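You operate a simulated robot arm through the tools that you are given. There is no shell and no other tool. Be economical: measure what you need, move in short steps, check, and stop when the job is done.

You run a simulated robot arm. Do the job below in one go: nothing can be reset, and whatever is moved stays where it is left.

JOB
Seal the sandwich from the belt edge in the sample box.
Fine: green lid shut, red valve shut, three strokes of the grey lever till the lamp lights; belt stopped, hands clear of the hood.

It is judged by the outcome, as a careful person would: the job done as asked, and still so three seconds after it is handed in. It fails if anything else is knocked over, pushed out of place, dropped, spilled or broken. Lids that push on must go on centred and level and be pressed home; caps that screw on are set level and turned clockwise until they are tight.

ROBOT AND FRAMES
A 6-joint arm with a two-finger parallel gripper, fixed in place. Base frame: the origin is at the foot of the arm, x ahead of it, y to its left, z up; the work surface is at about z = 900. Lengths are in mm, angles in degrees, forces in N, time in s.
With the tool pointing down near the work surface it reaches from about 240 to 660 mm from the base axis. Its first joint turns from -66.0 to 66.0 degrees. Payload 2.9 kg.
The tool frame sits at the grasp point between the pads (the TCP): z along the fingers, y along the line on which they close. The tips reach 30 mm beyond it. Largest opening 110 mm; finger width 20, thickness 10; the body of the gripper, 48 by 112 mm, starts 55 mm behind the TCP.
Orientation is that of the tool frame in the base frame, as [roll, pitch, yaw] about the fixed x, y, z axes, in that order (R = Rz(yaw) Ry(pitch) Rx(roll)). With the fingers straight down and closing along the base's y, the tool's x points along the base's -x, its y along +y and its z along -z.

CONTROLS
- The arm moves only by the tool drive_tool. Its arguments are lists of equal length, an entry for each row: "fingers": the closure in counts, from 0 (fully open) to 255 (shut); "translation": the shift along the tool's x, y, z in cm, a list of three; "rotation": the turn, a rotation vector about the tool's x, y, z in degrees, a list of three. In form: {"fingers": [fingers, ...], "translation": [[dx, dy, dz], ...], "rotation": [[wx, wy, wz], ...]}. A call has 1 to 20 rows; each row shifts and turns the commanded pose from where the row before left it, along the tool's axes as they then stand. Each row takes 0.2 s and may step no farther than 50 mm and 8.6 degrees from the row before; otherwise, or with a gripper value out of range, the whole call is refused. A pose out of reach is approached as far as the arm can. The call stops where the force on the tool passes 40 N (or 10 N more than at its start, if that is more) or the arm is blocked; 0.2 s more then pass. The fingers move at their own pace (about 108 mm/s each) and stop on an object; they squeeze with about 22 N. The grip force told is the motor's: it shows also when the fingers shut on nothing. Time passes only in rows, and 0.2 s behind the last, so rows that do not move let the fingers close. It gives the time, the measured TCP pose, the force on the tool (base axes), the opening and the grip force at its end, in the units of the frame above (readings bear some noise), with the torque about the TCP (base axes, N m) and any sound that the robot's microphone picked up, and new pictures: "views" is both (left out), scene, wrist or none.
- Cameras (640 x 400 px; columns grow to the right, rows downward): "scene" is fixed at [89.6, 445.7, 1384.8]; the picture's right is [-0.63, -0.78, 0.00], its down [-0.42, 0.34, -0.84] and it looks along [0.65, -0.53, -0.54] (base axes); focal length 269 px, centre (320, 200). "wrist" rides on the gripper at [72, 17, -103] in the tool frame; the picture's right is [-0.23, 0.97, 0.00], its down [-0.76, -0.18, -0.62] and it looks along [-0.61, -0.14, 0.78] (tool axes); focal length 222 px, centre (320, 200). There is no depth. A picture from a camera that has moved, and an enlarged one, comes with that camera's place and axes in the base frame and with its lens.
- zoom(camera, box): a new picture of the part [left, top, right, bottom] of that camera's present view, enlarged. It takes no simulated time.
- finish_job(): hands the job in; it is judged then, once.

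Work in short steps. Places have to be worked out from the pictures, the camera data and where the tool is seen: move nearer, look again, correct. Check each grasp and each placing, and mend what went wrong. You have 120 turns and 200 pictures in all, those below and enlarged ones among them. Open the gripper and draw the arm clear of the work before you hand the job in, unless the task says otherwise; then end with one line.

The tools are called after ">>>" as a command line: name --argument value ..., lists and objects as JSON in quotes. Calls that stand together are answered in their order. drive_tool: Moves the arm, as the interface text tells. Its arguments: {"type":"object","properties":{"fingers":{"type":"array","items":{"type":"number"}},"translation":{"type":"array","items":{"type":"array","items":{"type":"number"}}},"rotation":{"type":"array","items":{"type":"array","items":{"type":"number"}}},"views":{"type":"string","enum":["both","scene","wrist","none"]}},"required":["fingers","translation","rotation"]} The other tools are called the same way: zoom (camera, box) takes an enlarged picture of a part of a camera's view; finish_job () hands the job in.

At the start:

```text
time_s: 0.0
tcp_pos: [360.6, 142.7, 1243.1]
ee_rot: [-180.0, 0.0, -179.9]
contact_force: [0.9, -0.7, -0.2]
moment: [-0.01, -0.01, 0.0]
finger_gap: 110.0
finger_force: 0.2
```

scene: 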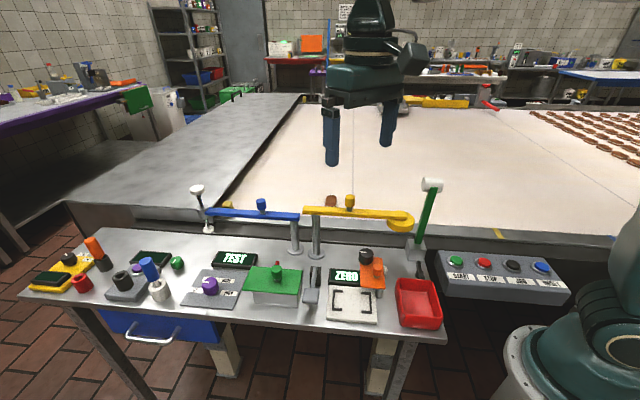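
wrist: 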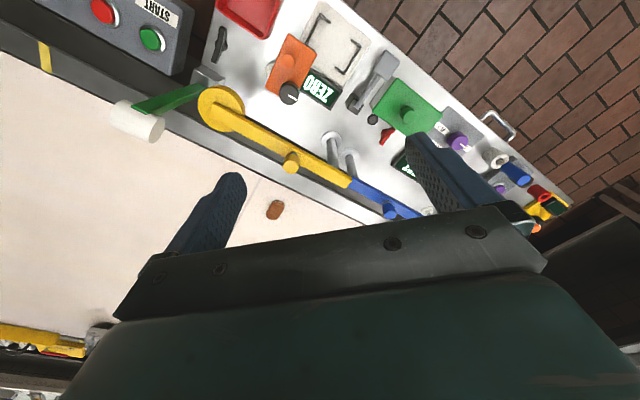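

The scene shows a belt with a brown item near the edge, a bench with a green-lidded box, and a button panel. I'll enlarge the pictures to identify the parts.

>>> zoom --camera "scene" --box '[180, 170, 340, 320]'

>>> zoom --camera "scene" --box '[300, 170, 460, 330]'

>>> zoom --camera "scene" --box '[20, 220, 220, 320]'

>>> zoom --camera "scene" --box '[420, 230, 580, 310]'

>>> zoom --camera "wrist" --box '[320, 40, 480, 220]'

```text
2.67 times, centred on (260, 245) of scene
camera zoom: at [89.6, 445.7, 1384.8], right [-0.63, -0.78, 0.0], down [-0.42, 0.34, -0.84], along [0.65, -0.53, -0.54], focal length 717 px, centre (480, 80)
```

zoom: 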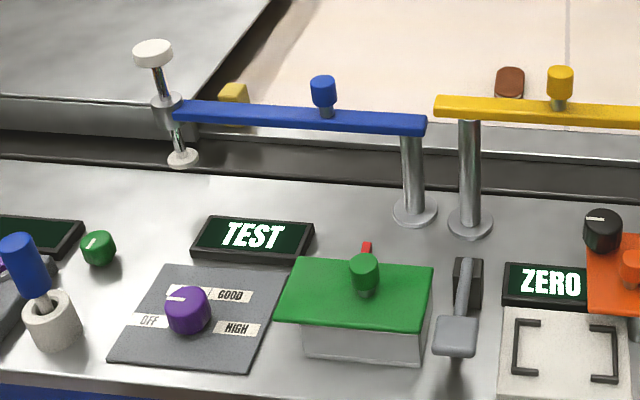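

```text
2.50 times, centred on (380, 250) of scene
camera zoom: at [89.6, 445.7, 1384.8], right [-0.63, -0.78, 0.0], down [-0.42, 0.34, -0.84], along [0.65, -0.53, -0.54], focal length 672 px, centre (170, 75)
```

zoom: 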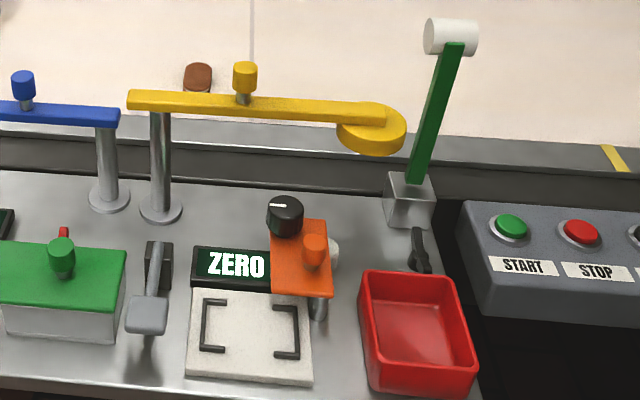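

```text
3.20 times, centred on (120, 270) of scene
camera zoom: at [89.6, 445.7, 1384.8], right [-0.63, -0.78, 0.0], down [-0.42, 0.34, -0.84], along [0.65, -0.53, -0.54], focal length 860 px, centre (960, -24)
```

zoom: 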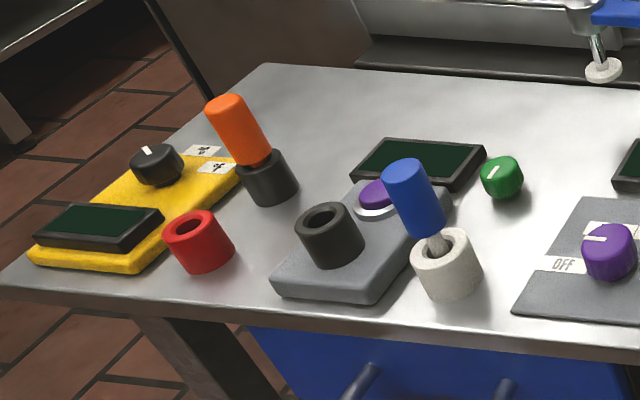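

```text
4.00 times, centred on (500, 270) of scene
camera zoom: at [89.6, 445.7, 1384.8], right [-0.63, -0.78, 0.0], down [-0.42, 0.34, -0.84], along [0.65, -0.53, -0.54], focal length 1075 px, centre (-400, -80)
```

zoom: 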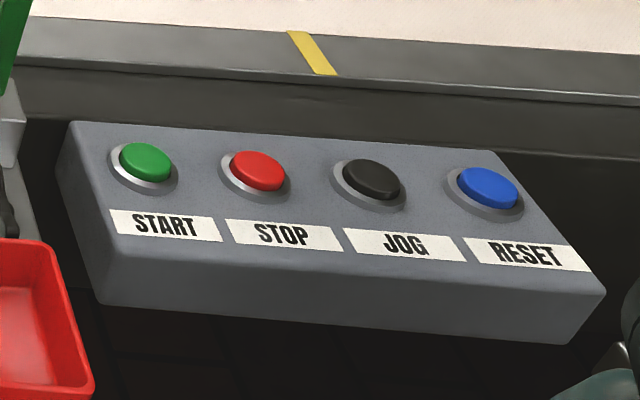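

```text
2.22 times, centred on (400, 130) of wrist
camera zoom: at [288.6, 160.2, 1346.9], right [0.23, 0.97, 0.0], down [0.76, -0.18, 0.62], along [0.61, -0.14, -0.78], focal length 494 px, centre (142, 356)
```

zoom: 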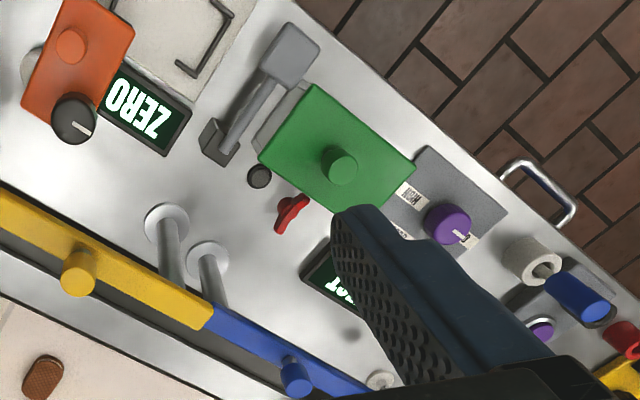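

The sandwich is at about (625,-35,920), the green lid knob at about (438,283) and the grey lever beside it. I'll wait in place to see whether the belt moves.

>>> drive_tool --fingers '[0, 0, 0, 0, 0]' --translation '[[0, 0, 0], [0, 0, 0], [0, 0, 0], [0, 0, 0], [0, 0, 0]]' --rotation '[[0, 0, 0], [0, 0, 0], [0, 0, 0], [0, 0, 0], [0, 0, 0]]' --views "scene"

>>> zoom --camera "scene" --box '[300, 170, 460, 270]'

>>> zoom --camera "wrist" --box '[180, 60, 340, 160]'

>>> zoom --camera "wrist" --box '[340, 40, 440, 140]'

```text
time_s: 1.2
tcp_pos: [360.3, 142.7, 1242.3]
ee_rot: [-179.9, 0.0, 180.0]
contact_force: [-0.6, -0.7, 0.2]
moment: [0.0, 0.01, 0.0]
finger_gap: 110.1
finger_force: 0.1
```

scene: 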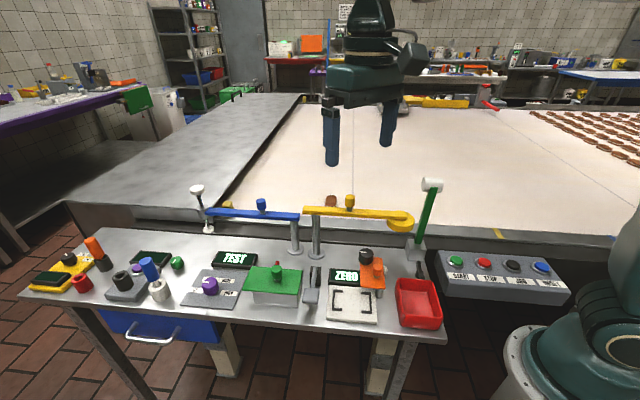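

```text
4.00 times, centred on (380, 220) of scene
camera zoom: at [89.6, 445.7, 1384.8], right [-0.63, -0.78, 0.0], down [-0.42, 0.34, -0.84], along [0.65, -0.53, -0.54], focal length 1075 px, centre (80, 120)
```

zoom: 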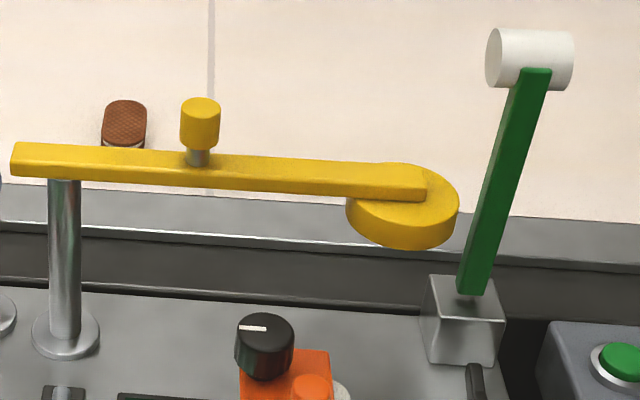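

```text
4.00 times, centred on (260, 110) of wrist
camera zoom: at [288.6, 160.2, 1346.9], right [0.23, 0.97, 0.0], down [0.76, -0.18, 0.62], along [0.61, -0.14, -0.78], focal length 888 px, centre (560, 560)
```

zoom: 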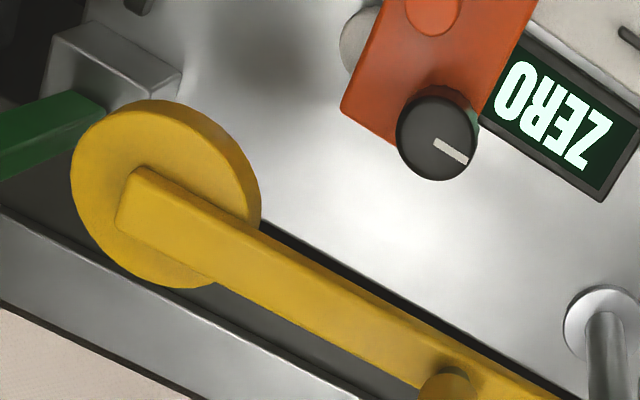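

```text
4.00 times, centred on (390, 90) of wrist
camera zoom: at [288.6, 160.2, 1346.9], right [0.23, 0.97, 0.0], down [0.76, -0.18, 0.62], along [0.61, -0.14, -0.78], focal length 888 px, centre (40, 640)
```

zoom: 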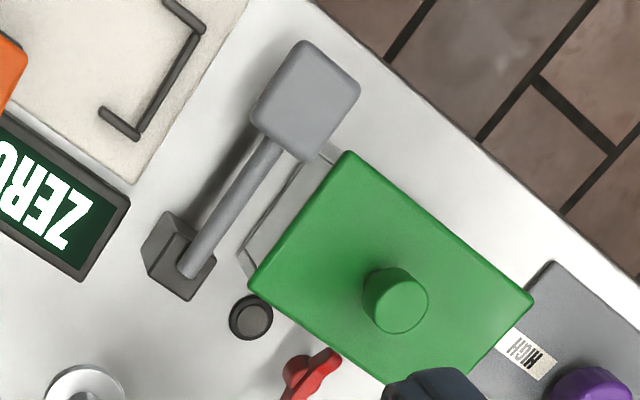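

The belt is still. I'll move to look closely at the green-lidded box, turning the tool 45° to line up with the bench.

>>> drive_tool --fingers '[0, 0, 0, 0, 0, 0, 0, 0, 0, 0, 0, 0]' --translation '[[-0.15, 4, 2.25], [-0.15, 4, 2.25], [-0.15, 4, 2.25], [-0.15, 4, 2.25], [-0.15, 4, 2.25], [-0.15, 4, 2.25], [0, 0, 0], [0, 0, 0], [0, 0, 0], [0, 0, 0], [0, 0, 0], [0, 0, 0]]' --rotation '[[0, 0, 0], [0, 0, 0], [0, 0, 0], [0, 0, 0], [0, 0, 0], [0, 0, 0], [0, 0, 7.5], [0, 0, 7.5], [0, 0, 7.5], [0, 0, 7.5], [0, 0, 7.5], [0, 0, 7.5]]' --views "both"

```text
time_s: 3.8
tcp_pos: [369.3, 382.0, 1109.4]
ee_rot: [179.9, 0.0, 134.9]
contact_force: [-0.7, 0.2, -0.9]
moment: [-0.03, -0.02, -0.01]
finger_gap: 110.0
finger_force: 0.0
camera wrist: at [330.7, 446.4, 1212.1], right [0.85, 0.53, 0.0], down [0.41, -0.67, 0.62], along [0.33, -0.53, -0.78], focal length 222 px, centre (320, 200)
```

scene: 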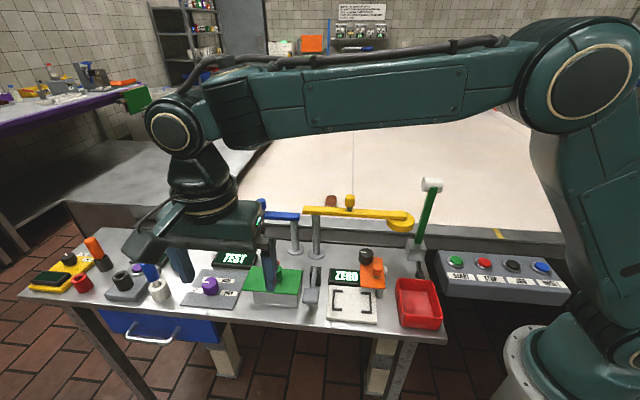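
wrist: 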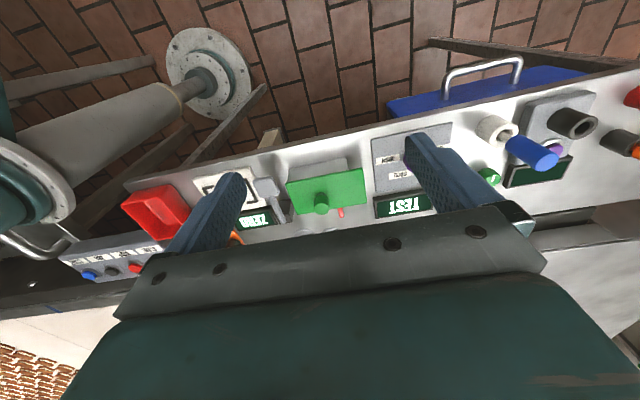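

>>> zoom --camera "wrist" --box '[240, 130, 400, 230]'

>>> zoom --camera "scene" --box '[230, 240, 340, 310]'

```text
4.00 times, centred on (320, 180) of wrist
camera zoom: at [330.7, 446.4, 1212.1], right [0.85, 0.53, 0.0], down [0.41, -0.67, 0.62], along [0.33, -0.53, -0.78], focal length 888 px, centre (320, 280)
```

zoom: 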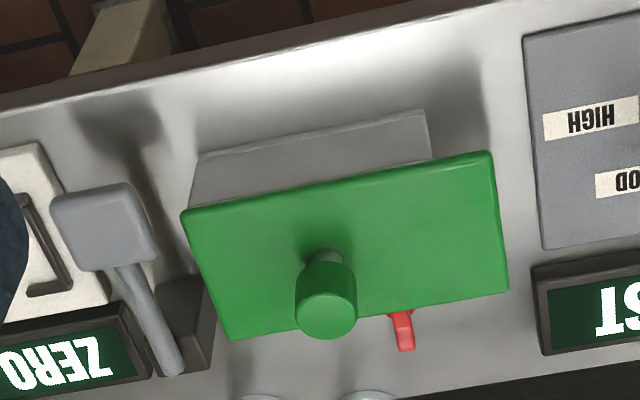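

```text
5.71 times, centred on (285, 275) of scene
camera zoom: at [89.6, 445.7, 1384.8], right [-0.63, -0.78, 0.0], down [-0.42, 0.34, -0.84], along [0.65, -0.53, -0.54], focal length 1536 px, centre (520, -229)
```

zoom: 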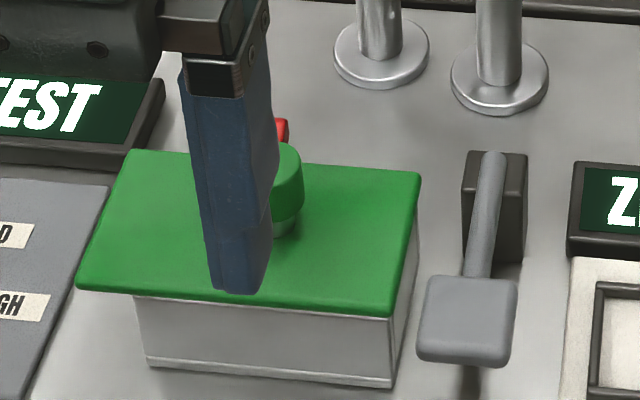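

The knob sits at about (435.5,277,987), and the lid overhangs the box more on one end. I'll bring the tool above the knob with the fingers partly closed and look again.

>>> drive_tool --fingers '[130, 130, 130, 130]' --translation '[[-4, -0.9, 0], [-4, -0.9, 1], [-4.1, -0.95, 2], [0, 0, 1.9]]' --rotation '[[0, 0, 0], [0, 0, 0], [0, 0, 0], [0, 0, 0]]' --views "both"

>>> zoom --camera "scene" --box '[230, 220, 340, 310]'

```text
time_s: 4.8
tcp_pos: [436.4, 277.7, 1059.5]
ee_rot: [-179.9, 0.0, 135.0]
contact_force: [-0.4, 0.8, 0.3]
moment: [0.01, -0.03, 0.01]
finger_gap: 53.7
finger_force: 0.0
camera wrist: at [397.2, 341.3, 1162.2], right [0.85, 0.53, 0.0], down [0.41, -0.66, 0.62], along [0.33, -0.53, -0.78], focal length 222 px, centre (320, 200)
```

scene: 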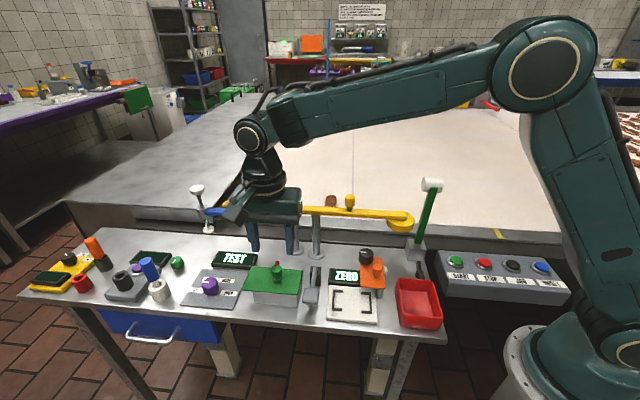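
wrist: 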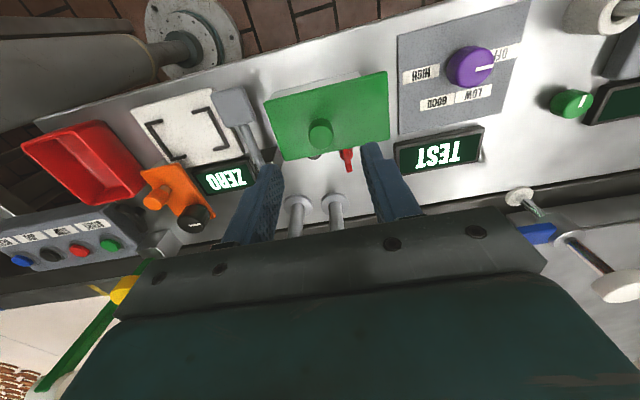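

```text
4.44 times, centred on (285, 265) of scene
camera zoom: at [89.6, 445.7, 1384.8], right [-0.63, -0.78, 0.0], down [-0.42, 0.34, -0.84], along [0.65, -0.53, -0.54], focal length 1195 px, centre (476, -89)
```

zoom: 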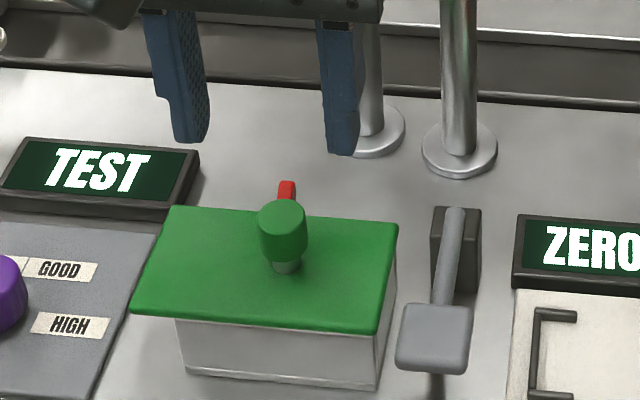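

The knob is centred beneath the TCP to within about a millimetre, and the lid surface is near z≈950. I'll descend so the tips are around the knob and close.

>>> drive_tool --fingers '[130, 130, 130, 255, 255, 255]' --translation '[[0, 0, 3], [0, 0, 2.5], [0, 0, 1.3], [0, 0, 0], [0, 0, 0], [0, 0, 0]]' --rotation '[[0, 0, 0], [0, 0, 0], [0, 0, 0], [0, 0, 0], [0, 0, 0], [0, 0, 0]]' --views "both"

>>> zoom --camera "scene" --box '[230, 220, 340, 310]'

```text
time_s: 6.2
tcp_pos: [436.0, 279.2, 990.5]
ee_rot: [-179.9, 0.0, 135.0]
contact_force: [3.8, 3.6, -6.0]
moment: [0.09, -0.12, 0.05]
finger_gap: 20.9
finger_force: 44.6
camera wrist: at [397.3, 341.3, 1093.9], right [0.85, 0.53, 0.0], down [0.41, -0.66, 0.62], along [0.33, -0.53, -0.78], focal length 222 px, centre (320, 200)
```

scene: 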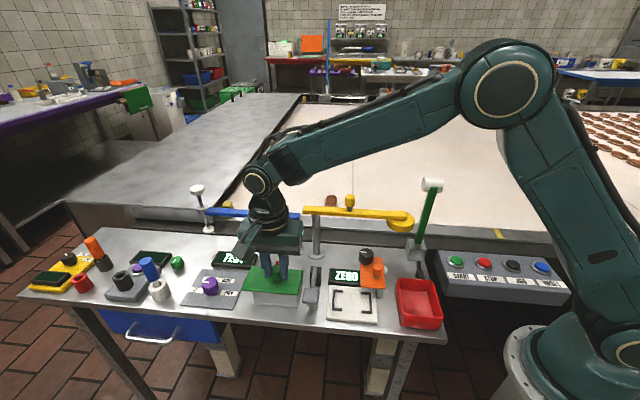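
wrist: 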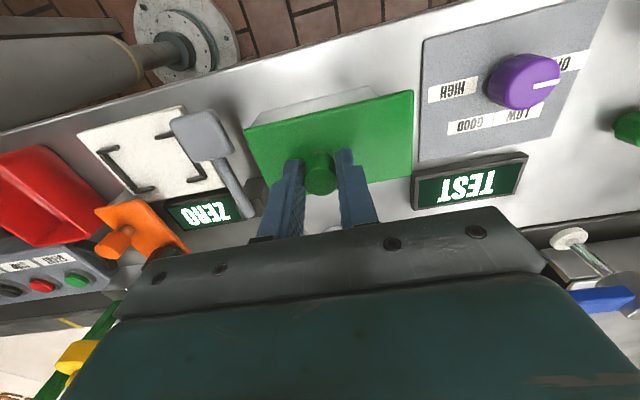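

```text
4.44 times, centred on (285, 265) of scene
camera zoom: at [89.8, 445.9, 1384.8], right [-0.63, -0.78, 0.0], down [-0.42, 0.34, -0.84], along [0.65, -0.53, -0.54], focal length 1195 px, centre (476, -89)
```

zoom: 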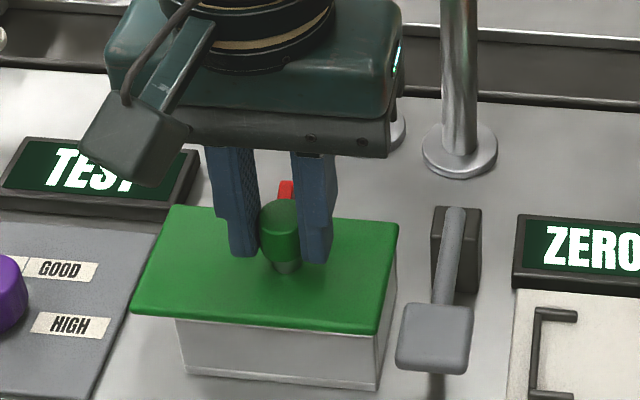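

The knob is gripped (21 mm). I'll lift slowly by 15 mm to see how the lid opens.

>>> drive_tool --fingers '[255, 255, 255]' --translation '[[0, 0, -0.3], [0, 0, -0.5], [0, 0, -0.7]]' --rotation '[[0, 0, 0], [0, 0, 0], [0, 0, 0]]' --views "none"

>>> zoom --camera "scene" --box '[230, 220, 340, 310]'

```text
time_s: 6.7
tcp_pos: [437.2, 277.8, 990.5]
ee_rot: [-179.8, 0.0, 135.0]
contact_force: [5.6, 3.1, -5.2]
moment: [0.2, -0.18, 0.0]
finger_gap: 21.2
finger_force: 45.3
stopped in row 2: the force on the tool passed its limit at 43 N (the readings are from after the stop); the commanded pose is now the measured one
```

```text
4.44 times, centred on (285, 265) of scene
camera zoom: at [89.8, 445.8, 1384.8], right [-0.63, -0.78, 0.0], down [-0.42, 0.34, -0.84], along [0.65, -0.53, -0.54], focal length 1195 px, centre (476, -89)
```

zoom: 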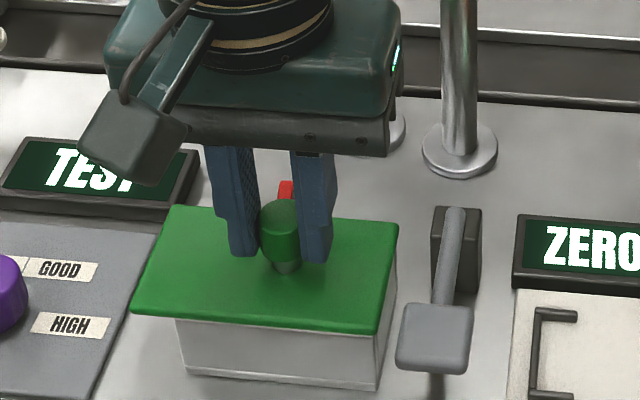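

The lid does not lift straight up, so it probably slides or is hinged. I'll try a gentle slide along its long axis toward the overhang.

>>> drive_tool --fingers '[255, 255, 255]' --translation '[[0, 0.3, 0], [0, 0.4, 0], [0, 0.5, 0]]' --rotation '[[0, 0, 0], [0, 0, 0], [0, 0, 0]]' --views "none"

>>> zoom --camera "scene" --box '[230, 220, 340, 310]'

```text
time_s: 7.4
tcp_pos: [436.8, 278.3, 991.0]
ee_rot: [-178.4, -0.2, 134.8]
contact_force: [-9.1, -5.3, 5.7]
moment: [0.26, -0.51, -0.04]
finger_gap: 21.5
finger_force: 45.1
stopped in row 3: the force on the tool passed its limit at 46 N (the readings are from after the stop); the commanded pose is now the measured one
```

```text
4.44 times, centred on (285, 265) of scene
camera zoom: at [89.2, 445.5, 1384.9], right [-0.63, -0.78, 0.0], down [-0.42, 0.34, -0.84], along [0.65, -0.53, -0.54], focal length 1195 px, centre (476, -89)
```

zoom: 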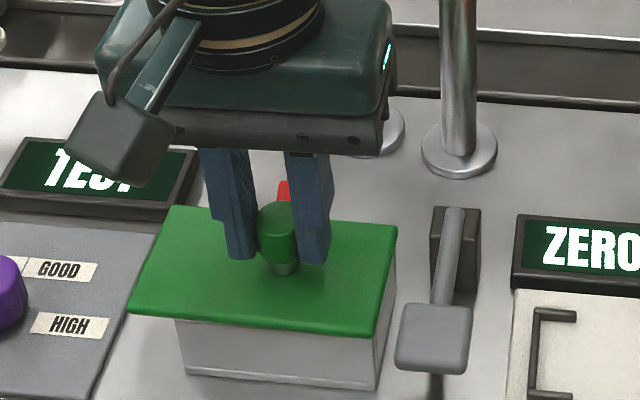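

>>> zoom --camera "wrist" --box '[220, 70, 430, 220]'

>>> zoom --camera "scene" --box '[250, 255, 310, 310]'

```text
2.67 times, centred on (325, 145) of wrist
camera zoom: at [399.8, 344.4, 1093.9], right [0.85, 0.53, -0.03], down [0.43, -0.66, 0.62], along [0.31, -0.54, -0.78], focal length 592 px, centre (307, 347)
```

zoom: 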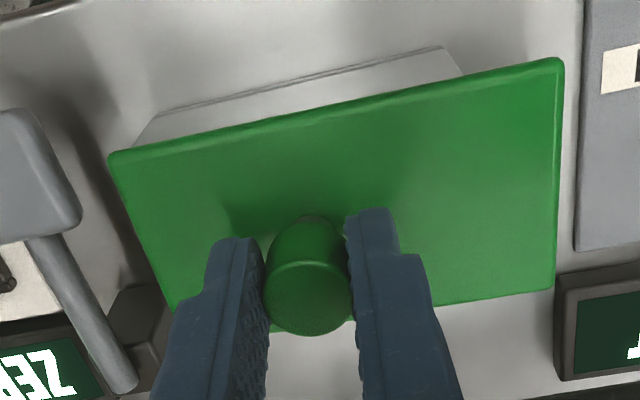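

```text
7.27 times, centred on (280, 282) of scene
camera zoom: at [89.2, 445.5, 1384.9], right [-0.63, -0.78, 0.0], down [-0.42, 0.34, -0.84], along [0.65, -0.53, -0.54], focal length 1955 px, centre (611, -400)
```

zoom: 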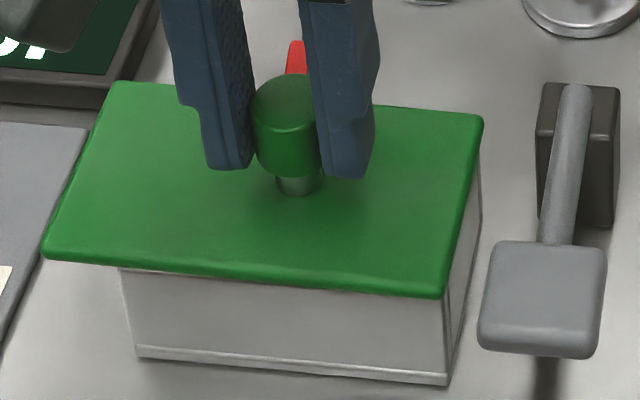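

Sliding toward +e is blocked at 46 N. I'll straighten the tool and try the opposite direction, again gently.

>>> drive_tool --fingers '[255, 255, 255, 255]' --translation '[[0, -0.1, 0], [0, -0.2, 0], [0, -0.3, 0], [0, -0.3, 0]]' --rotation '[[-1.5, 0, 0], [0, 0, 0], [0, 0, 0], [0, 0, 0]]' --views "none"

```text
time_s: 8.4
tcp_pos: [435.7, 278.6, 989.9]
ee_rot: [178.8, -0.1, 135.1]
contact_force: [7.8, 6.5, -7.1]
moment: [-0.18, 0.31, -0.06]
finger_gap: 21.2
finger_force: 45.0
stopped in row 4: the force on the tool passed its limit at 46 N (the readings are from after the stop); the commanded pose is now the measured one
```

Also blocked. Next I'll test across the lid, toward the belt.

>>> drive_tool --fingers '[255, 255, 255, 255]' --translation '[[0, 0.1, 0], [-0.3, 0, 0], [-0.3, 0, 0], [-0.3, 0, 0]]' --rotation '[[1.2, 0, 0], [0, 0, 0], [0, 0, 0], [0, 0, 0]]' --views "none"

```text
time_s: 9.4
tcp_pos: [438.4, 274.9, 990.7]
ee_rot: [-179.7, -0.4, 135.8]
contact_force: [-25.8, 29.4, -2.0]
moment: [0.66, 0.48, 0.0]
finger_gap: 21.3
finger_force: 45.1
```

Stiff too (39 N). I'll come back to the rest point and try an upward arc about a hinge at the rear edge.

>>> drive_tool --fingers '[255, 255, 255, 255, 255]' --translation '[[0.9, 0, 0], [0, 0, 0], [-0.22, 0, -0.16], [-0.21, 0, -0.17], [-0.2, 0, -0.18]]' --rotation '[[0, 0, 0], [0, 0, 0], [0, 3, 0], [0, 3, 0], [0, 3, 0]]' --views "none"

>>> zoom --camera "scene" --box '[230, 220, 340, 310]'

```text
time_s: 10.6
tcp_pos: [440.1, 273.8, 993.3]
ee_rot: [-179.6, -9.2, 134.9]
contact_force: [8.8, 11.3, -29.2]
moment: [-0.16, -1.17, -0.08]
finger_gap: 21.3
finger_force: 45.0
```

```text
4.44 times, centred on (285, 265) of scene
camera zoom: at [90.1, 446.3, 1384.6], right [-0.63, -0.78, 0.0], down [-0.42, 0.34, -0.84], along [0.65, -0.53, -0.54], focal length 1195 px, centre (476, -89)
```

zoom: 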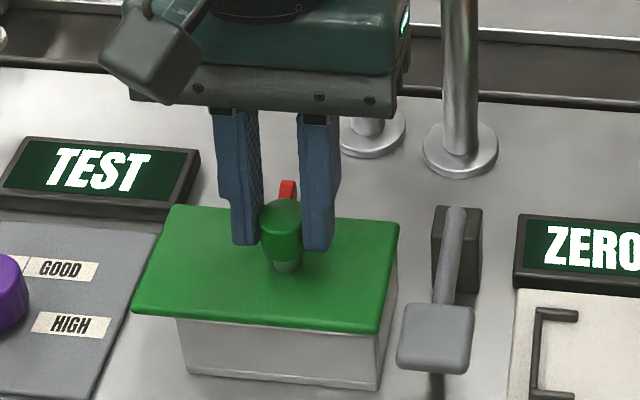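

The lid still resists, with the tool being pushed toward +e, which suggests a hinge at the +e end. I'll release, straighten and regrip in a neutral pose.

>>> drive_tool --fingers '[180, 180, 180, 180, 255, 255, 255]' --translation '[[0, 0, 0], [0.2, 0, 0.18], [0.21, 0, 0.17], [0.22, 0, 0.2], [0, 0, 0], [0, 0, 0], [0, 0, 0]]' --rotation '[[0, 0, 0], [0, -3, 0], [0, -3, 0], [0, -3, 0], [0, 0, 0], [0, 0, 0], [0, 0, 0]]' --views "none"

```text
time_s: 12.2
tcp_pos: [436.1, 277.9, 990.1]
ee_rot: [-179.8, -0.1, 135.0]
contact_force: [3.9, 4.7, -1.2]
moment: [-0.11, -0.37, 0.09]
finger_gap: 21.2
finger_force: 45.3
```

Neutral grip again. I'll now try the arc about the +e end: tilt the tool while moving up and toward +e.

>>> drive_tool --fingers '[255, 255, 255]' --translation '[[0, 0.22, -0.26], [0, 0.2, -0.28], [0, 0.2, -0.28]]' --rotation '[[3, 0, 0], [3, 0, 0], [3, 0, 0]]' --views "none"

>>> zoom --camera "scene" --box '[230, 220, 340, 310]'

```text
time_s: 13.0
tcp_pos: [438.9, 281.0, 996.6]
ee_rot: [-170.3, -0.2, 134.9]
contact_force: [-7.2, -6.1, -30.3]
moment: [0.54, -0.29, -0.06]
finger_gap: 23.9
finger_force: 45.2
```

```text
4.44 times, centred on (285, 265) of scene
camera zoom: at [89.7, 445.8, 1384.8], right [-0.63, -0.78, 0.0], down [-0.42, 0.34, -0.84], along [0.65, -0.53, -0.54], focal length 1195 px, centre (476, -89)
```

zoom: 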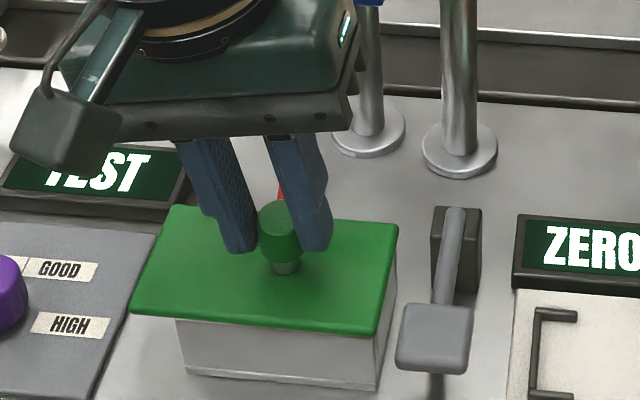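

The lid stays put, so something may hold it, perhaps a vacuum with the red valve shut. I'll release, back away up, and take a close look at the valve.

>>> drive_tool --fingers '[130, 130, 130, 130, 130, 130, 130]' --translation '[[0, 0, 0], [0, -0.2, 0.2], [0, -0.2, 0.2], [0, -0.2, 0], [0, 0, -4], [0, 0, -4], [-3, 0, -3]]' --rotation '[[0, 0, 0], [-3, 0, 0], [-3, 0, 0], [-3.5, 0, 0], [0, 0, 0], [0, 0, 0], [0, 0, 0]]' --views "wrist"

>>> zoom --camera "wrist" --box '[270, 60, 390, 140]'

>>> zoom --camera "scene" --box '[240, 240, 320, 300]'

```text
time_s: 14.6
tcp_pos: [456.6, 257.0, 1105.3]
ee_rot: [179.7, -0.1, 135.0]
contact_force: [0.4, -1.0, 0.3]
moment: [0.01, 0.01, 0.01]
finger_gap: 53.7
finger_force: 0.1
camera wrist: at [416.6, 319.6, 1209.3], right [0.85, 0.53, 0.0], down [0.41, -0.67, 0.62], along [0.33, -0.53, -0.78], focal length 222 px, centre (320, 200)
```

wrist: 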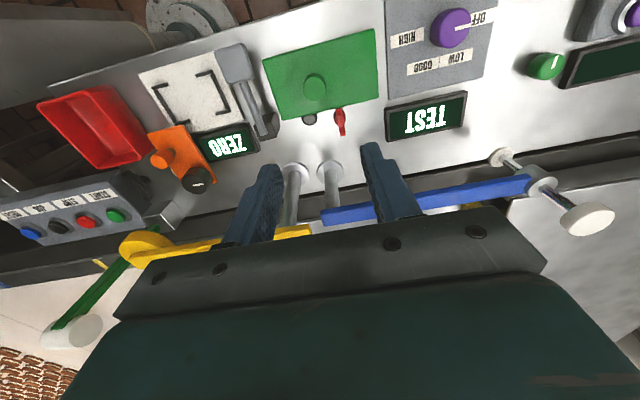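

```text
5.00 times, centred on (330, 100) of wrist
camera zoom: at [416.6, 319.6, 1209.3], right [0.85, 0.53, 0.0], down [0.41, -0.67, 0.62], along [0.33, -0.53, -0.78], focal length 1111 px, centre (270, 700)
```

zoom: 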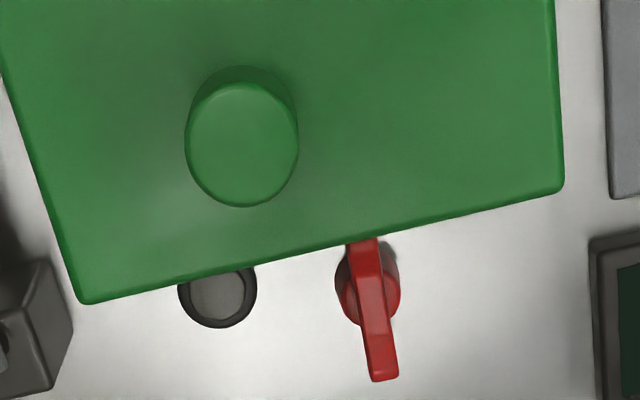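

```text
6.67 times, centred on (280, 270) of scene
camera zoom: at [89.5, 445.7, 1384.8], right [-0.63, -0.78, 0.0], down [-0.42, 0.34, -0.84], along [0.65, -0.53, -0.54], focal length 1792 px, centre (587, -267)
```

zoom: 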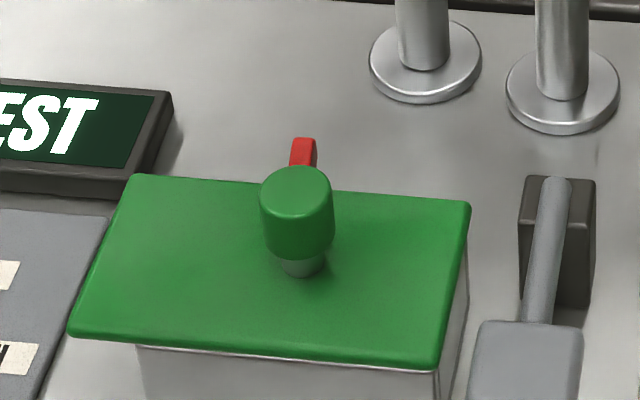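

The red valve handle is in line with the box, which looks open. The box is flush at the lever end and has a lip at the other, so the hinge may be at the lever end (-e). I'll regrip and try the mirrored arc.

>>> drive_tool --fingers '[130, 130, 130, 130, 255, 255, 255, 255, 255, 255]' --translation '[[2.9, 0, 3], [0, 0, 4], [0, 0, 4], [0, 0, 0.5], [0, 0, 0], [0, 0, 0], [0, 0, 0], [0, -0.22, -0.24], [0, -0.2, -0.26], [0, -0.18, -0.28]]' --rotation '[[0, 0, 0], [0, 0, 0], [0, 0, 0], [0, 0, 0], [0, 0, 0], [0, 0, 0], [0, 0, 0], [-3, 0, 0], [-3, 0, 0], [-3, 0, 0]]' --views "none"

>>> zoom --camera "scene" --box '[230, 220, 340, 310]'

```text
time_s: 16.5
tcp_pos: [435.8, 275.8, 989.3]
ee_rot: [175.2, -0.2, 135.0]
contact_force: [7.6, 4.6, -7.0]
moment: [-0.29, 0.5, -0.02]
finger_gap: 22.2
finger_force: 45.5
stopped in row 9: the force on the tool passed its limit at 44 N (the readings are from after the stop); the commanded pose is now the measured one
```

```text
4.44 times, centred on (285, 265) of scene
camera zoom: at [89.9, 445.9, 1384.7], right [-0.63, -0.78, 0.0], down [-0.42, 0.34, -0.84], along [0.65, -0.53, -0.54], focal length 1195 px, centre (476, -89)
```

zoom: 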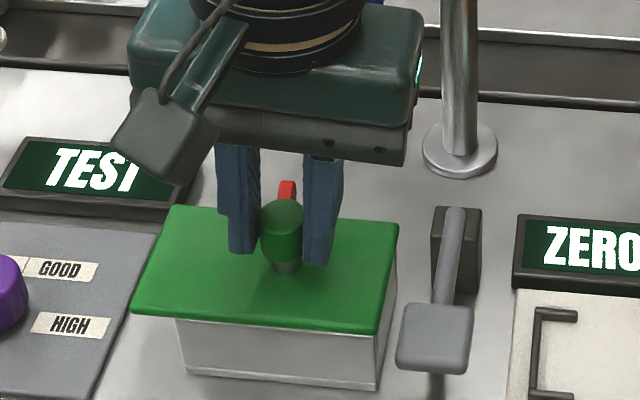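

Still fixed. I'll straighten, then test pulling toward the bench front (-n) and a small twist about the vertical.

>>> drive_tool --fingers '[180, 180, 255, 255, 255, 255, 255]' --translation '[[0, 0.1, 0], [0, 0.1, 0], [0, 0, 0], [0, 0, 0], [0.3, 0, 0], [0.3, 0, 0], [0.3, 0, 0]]' --rotation '[[2.5, 0, 0], [2.2, 0, 0], [0, 0, 0], [0, 0, 0], [0, 0, 0], [0, 0, 0], [0, 0, 0]]' --views "none"

>>> zoom --camera "scene" --box '[230, 220, 340, 310]'

```text
time_s: 18.1
tcp_pos: [433.5, 285.1, 990.5]
ee_rot: [179.5, 0.0, 134.9]
contact_force: [35.4, 7.1, -14.3]
moment: [-0.12, -0.58, -0.11]
finger_gap: 21.2
finger_force: 44.4
```

```text
4.44 times, centred on (285, 265) of scene
camera zoom: at [90.7, 446.0, 1384.6], right [-0.63, -0.78, 0.0], down [-0.42, 0.34, -0.84], along [0.65, -0.53, -0.54], focal length 1195 px, centre (476, -89)
```

zoom: 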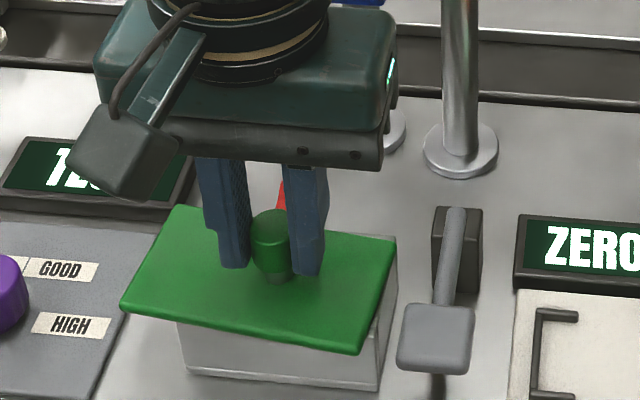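

The lid swings: it pivots about a vertical pin near its rear corner at the +e end, about (488,296). I'll follow that arc, turning the tool with the lid.

>>> drive_tool --fingers '[255, 255, 255, 255, 255, 255, 255]' --translation '[[-0.15, 0.05, 0], [0.51, 0.27, 0], [0.51, 0.27, 0], [0.51, 0.27, 0], [0.51, 0.27, 0], [0.51, 0.27, 0], [0, 0, 0]]' --rotation '[[0, 0, 8], [0, 0, 6], [0, 0, 6], [0, 0, 6], [0, 0, 6], [0, 0, 6], [0, 0, 0]]' --views "scene"

```text
time_s: 19.7
tcp_pos: [431.2, 310.9, 991.6]
ee_rot: [-179.7, 0.0, 97.1]
contact_force: [-7.6, 2.1, 4.3]
moment: [0.53, -0.26, 0.04]
finger_gap: 21.1
finger_force: 45.0
```

scene: 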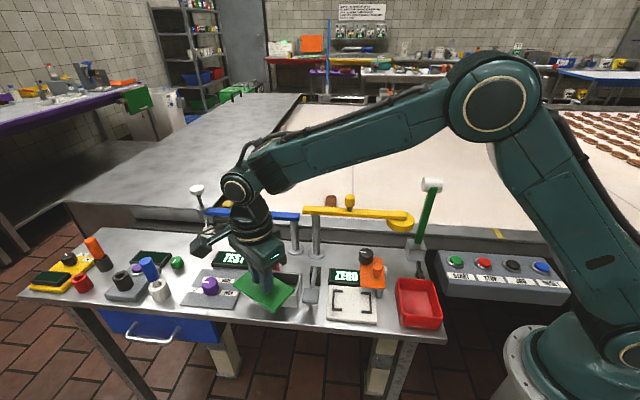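

The lid swings freely with low force. Continuing the arc to about 90–95°.

>>> drive_tool --fingers '[255, 255, 255, 255, 255, 255, 255, 255, 255, 255]' --translation '[[0.51, 0.27, 0], [0.51, 0.27, 0], [0.51, 0.27, 0], [0.51, 0.27, 0], [0.51, 0.27, 0], [0.51, 0.27, 0], [0.51, 0.27, 0], [0.51, 0.27, 0], [0.51, 0.27, 0], [0, 0, 0]]' --rotation '[[0, 0, 6], [0, 0, 6], [0, 0, 6], [0, 0, 6], [0, 0, 6], [0, 0, 6], [0, 0, 6], [0, 0, 6], [0, 0, 6], [0, 0, 0]]' --views "both"

>>> zoom --camera "scene" --box '[200, 220, 340, 320]'

```text
time_s: 20.7
tcp_pos: [438.1, 331.5, 990.2]
ee_rot: [-179.5, 0.3, 77.2]
contact_force: [-7.5, -0.4, 4.7]
moment: [-0.05, -0.06, -0.2]
finger_gap: 21.0
finger_force: 44.7
stopped in row 4: the force on the tool passed its limit at 43 N (the readings are from after the stop); the commanded pose is now the measured one
camera wrist: at [471.7, 398.6, 1094.5], right [0.9, -0.44, -0.01], down [-0.34, -0.7, 0.63], along [-0.28, -0.56, -0.78], focal length 222 px, centre (320, 200)
```

scene: 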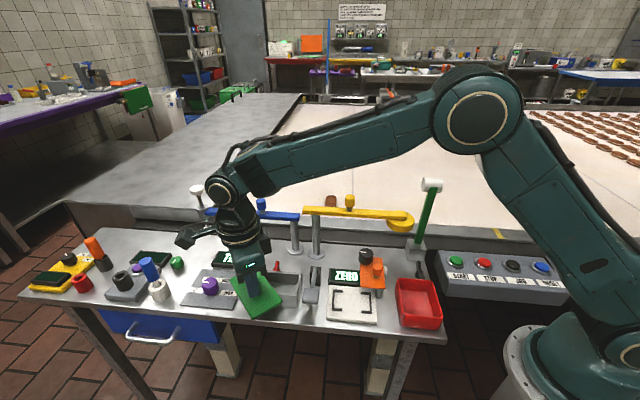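
wrist: 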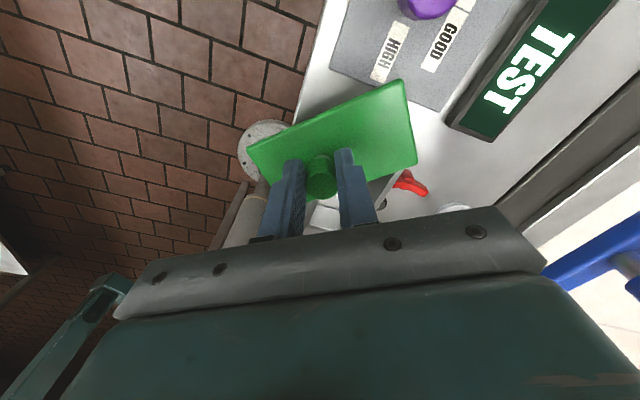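

```text
4.00 times, centred on (270, 270) of scene
camera zoom: at [89.4, 445.7, 1384.9], right [-0.63, -0.78, 0.0], down [-0.42, 0.34, -0.84], along [0.65, -0.53, -0.54], focal length 1075 px, centre (520, -80)
```

zoom: 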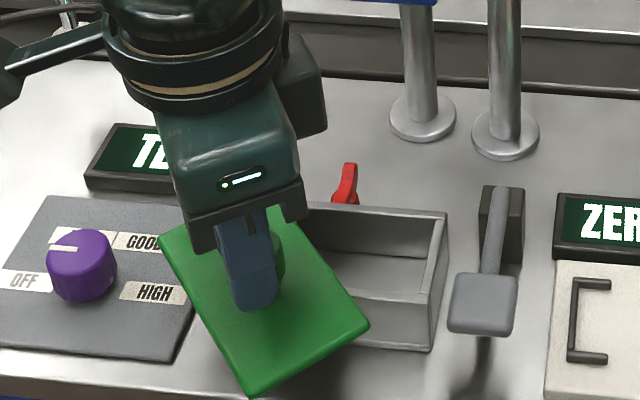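

The box is now partly open. I refit the pivot to about (491,302) and continue with corrected increments.

>>> drive_tool --fingers '[255, 255, 255, 255, 255]' --translation '[[0, 0, 0], [0.5, 0.17, 0], [0.5, 0.17, 0], [0.5, 0.17, 0], [0.5, 0.17, 0]]' --rotation '[[0, 0, 0], [0, 0, 5], [0, 0, 5], [0, 0, 5], [0, 0, 5]]' --views "none"

>>> zoom --camera "scene" --box '[200, 220, 340, 320]'

```text
time_s: 21.9
tcp_pos: [450.6, 348.8, 990.9]
ee_rot: [-179.7, 0.2, 57.1]
contact_force: [-18.7, 9.9, 10.3]
moment: [-0.31, 0.54, -0.46]
finger_gap: 21.1
finger_force: 44.9
```

```text
4.00 times, centred on (270, 270) of scene
camera zoom: at [88.9, 445.9, 1384.8], right [-0.63, -0.78, 0.0], down [-0.42, 0.34, -0.84], along [0.65, -0.53, -0.54], focal length 1075 px, centre (520, -80)
```

zoom: 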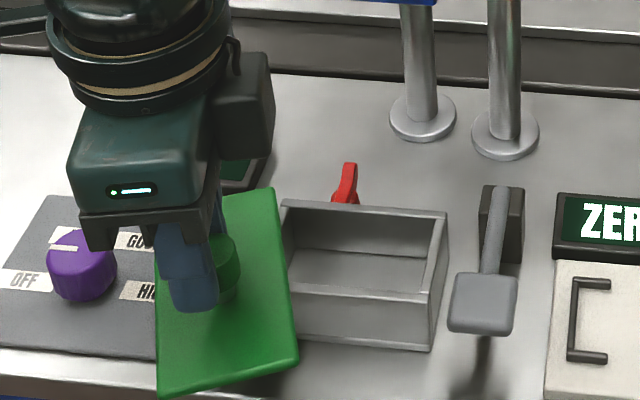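

The box is open at about 80°. Two more small increments, then release and rise.

>>> drive_tool --fingers '[255, 255, 255, 130, 130, 130, 130, 130]' --translation '[[0.5, 0.08, 0], [0.5, 0.1, 0], [0, 0, 0], [0, 0, 0], [0, 0, 0], [0, 0, -3], [0, 0, -4], [0, 0, -4]]' --rotation '[[0, 0, 5], [0, 0, 5], [0, 0, 0], [0, 0, 0], [0, 0, 0], [0, 0, 0], [0, 0, 0], [0, 0, 0]]' --views "both"

>>> zoom --camera "scene" --box '[200, 220, 340, 320]'

```text
time_s: 23.7
tcp_pos: [459.9, 354.6, 1101.6]
ee_rot: [-179.7, 0.4, 47.1]
contact_force: [-0.5, 0.0, -0.3]
moment: [0.01, -0.01, 0.02]
finger_gap: 53.7
finger_force: 0.1
camera wrist: at [523.1, 396.2, 1204.6], right [0.56, -0.83, 0.0], down [-0.64, -0.44, 0.63], along [-0.52, -0.35, -0.78], focal length 222 px, centre (320, 200)
```

scene: 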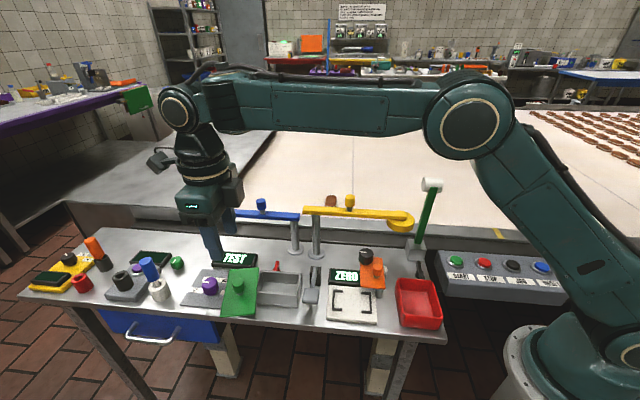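
wrist: 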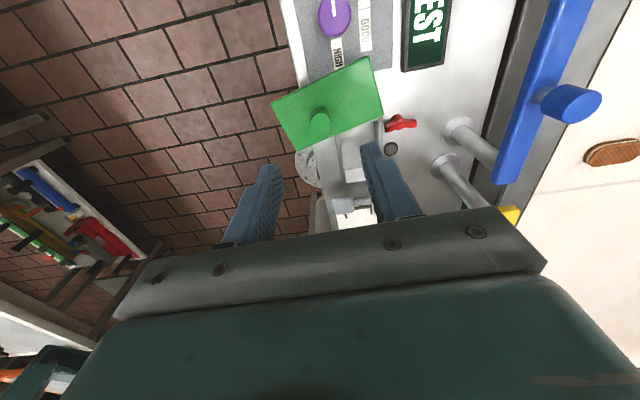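

```text
4.00 times, centred on (270, 270) of scene
camera zoom: at [89.6, 445.7, 1384.8], right [-0.63, -0.78, 0.0], down [-0.42, 0.34, -0.84], along [0.65, -0.53, -0.54], focal length 1075 px, centre (520, -80)
```

zoom: 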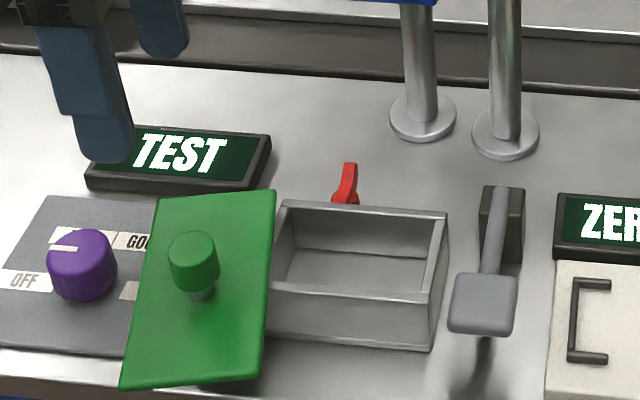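

The box is open and empty, its centre near (435,275). The sandwich is visible at the right of the wrist view; I'll enlarge it for its shape.

>>> zoom --camera "wrist" --box '[540, 110, 640, 190]'

>>> zoom --camera "scene" --box '[300, 180, 370, 225]'

```text
5.00 times, centred on (590, 150) of wrist
camera zoom: at [523.1, 396.2, 1204.6], right [0.56, -0.83, 0.0], down [-0.64, -0.44, 0.63], along [-0.52, -0.35, -0.78], focal length 1111 px, centre (-1030, 450)
```

zoom: 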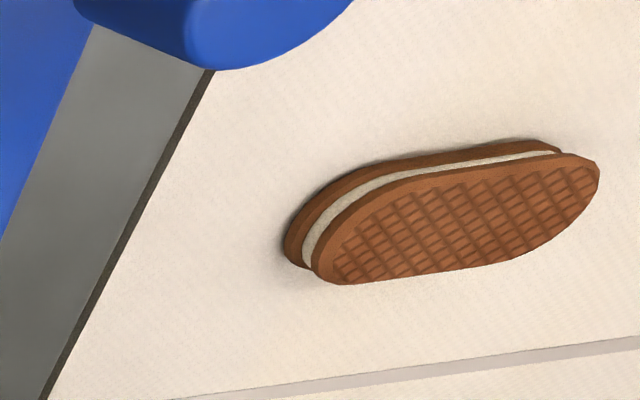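

```text
8.89 times, centred on (335, 202) of scene
camera zoom: at [89.6, 445.7, 1384.8], right [-0.63, -0.78, 0.0], down [-0.42, 0.34, -0.84], along [0.65, -0.53, -0.54], focal length 2389 px, centre (187, 178)
```

zoom: 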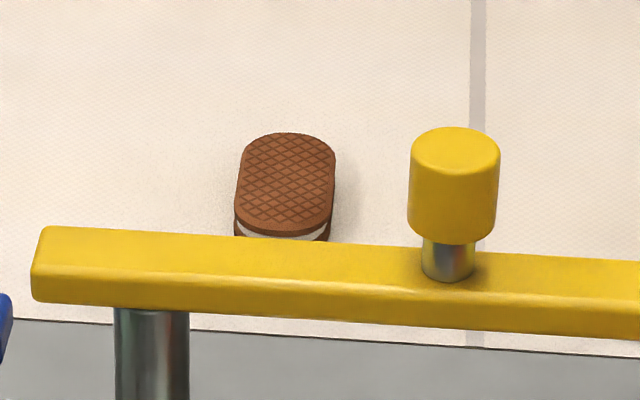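

The sandwich is about 62×35 mm with its long axis along the bench's depth direction, near (628,-30). I'll rise, turn the tool back to yaw 135 and travel to above it.

>>> drive_tool --fingers '[100, 100, 100, 100, 100, 100, 100, 100, 100, 100, 100]' --translation '[[0, 0, -3], [0, 0, 0], [0, 0, 0], [0, 0, 0], [0, 0, 0], [0, 0, 0], [0, 0, 0], [0, 0, 0], [0, 0, 0], [0, 0, 0], [0, 0, 0]]' --rotation '[[0, 0, -8], [0, 0, -8], [0, 0, -8], [0, 0, -8], [0, 0, -8], [0, 0, -8], [0, 0, -8], [0, 0, -8], [0, 0, -8], [0, 0, -8], [0, 0, -8]]' --views "none"

>>> drive_tool --fingers '[80, 80, 80, 80, 80, 80, 80, 80, 80, 80, 80, 80]' --translation '[[-3.91, -1.534, 0], [-3.91, -1.534, 0], [-3.91, -1.534, 0], [-3.91, -1.534, 0], [-3.91, -1.534, 0], [-3.91, -1.534, 0], [-3.91, -1.534, 0], [-3.91, -1.534, 0], [-3.91, -1.534, 0], [-3.91, -1.534, 0], [0, 0, 4], [0, 0, 3]]' --rotation '[[0, 0, 0], [0, 0, 0], [0, 0, 0], [0, 0, 0], [0, 0, 0], [0, 0, 0], [0, 0, 0], [0, 0, 0], [0, 0, 0], [0, 0, 0], [0, 0, 0], [0, 0, 0]]' --views "both"

```text
time_s: 26.1
tcp_pos: [459.9, 354.7, 1130.6]
ee_rot: [-179.7, -0.4, 135.2]
contact_force: [-0.2, -0.2, -1.0]
moment: [0.01, 0.01, 0.0]
finger_gap: 66.9
finger_force: 0.1
```

```text
time_s: 28.7
tcp_pos: [623.9, -28.5, 1058.1]
ee_rot: [-179.7, -0.1, 135.0]
contact_force: [0.6, -0.1, 0.4]
moment: [-0.04, 0.01, 0.0]
finger_gap: 75.6
finger_force: 0.0
out of reach, approached as far as the arm can: row 10
camera wrist: at [586.0, 34.5, 1161.4], right [0.85, 0.53, -0.01], down [0.42, -0.66, 0.62], along [0.32, -0.53, -0.78], focal length 222 px, centre (320, 200)
```

scene: 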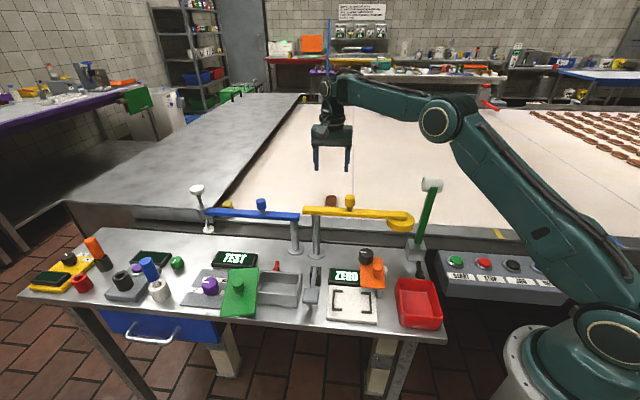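
wrist: 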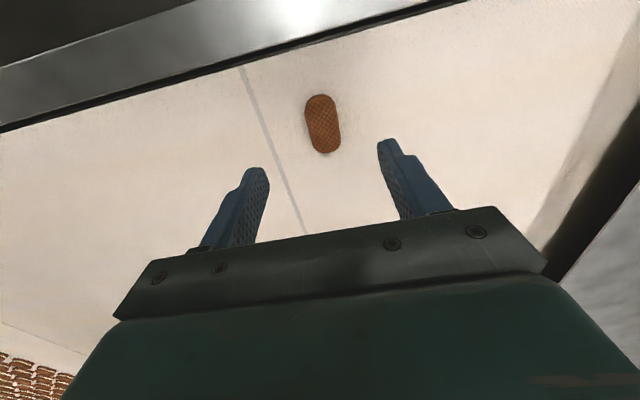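

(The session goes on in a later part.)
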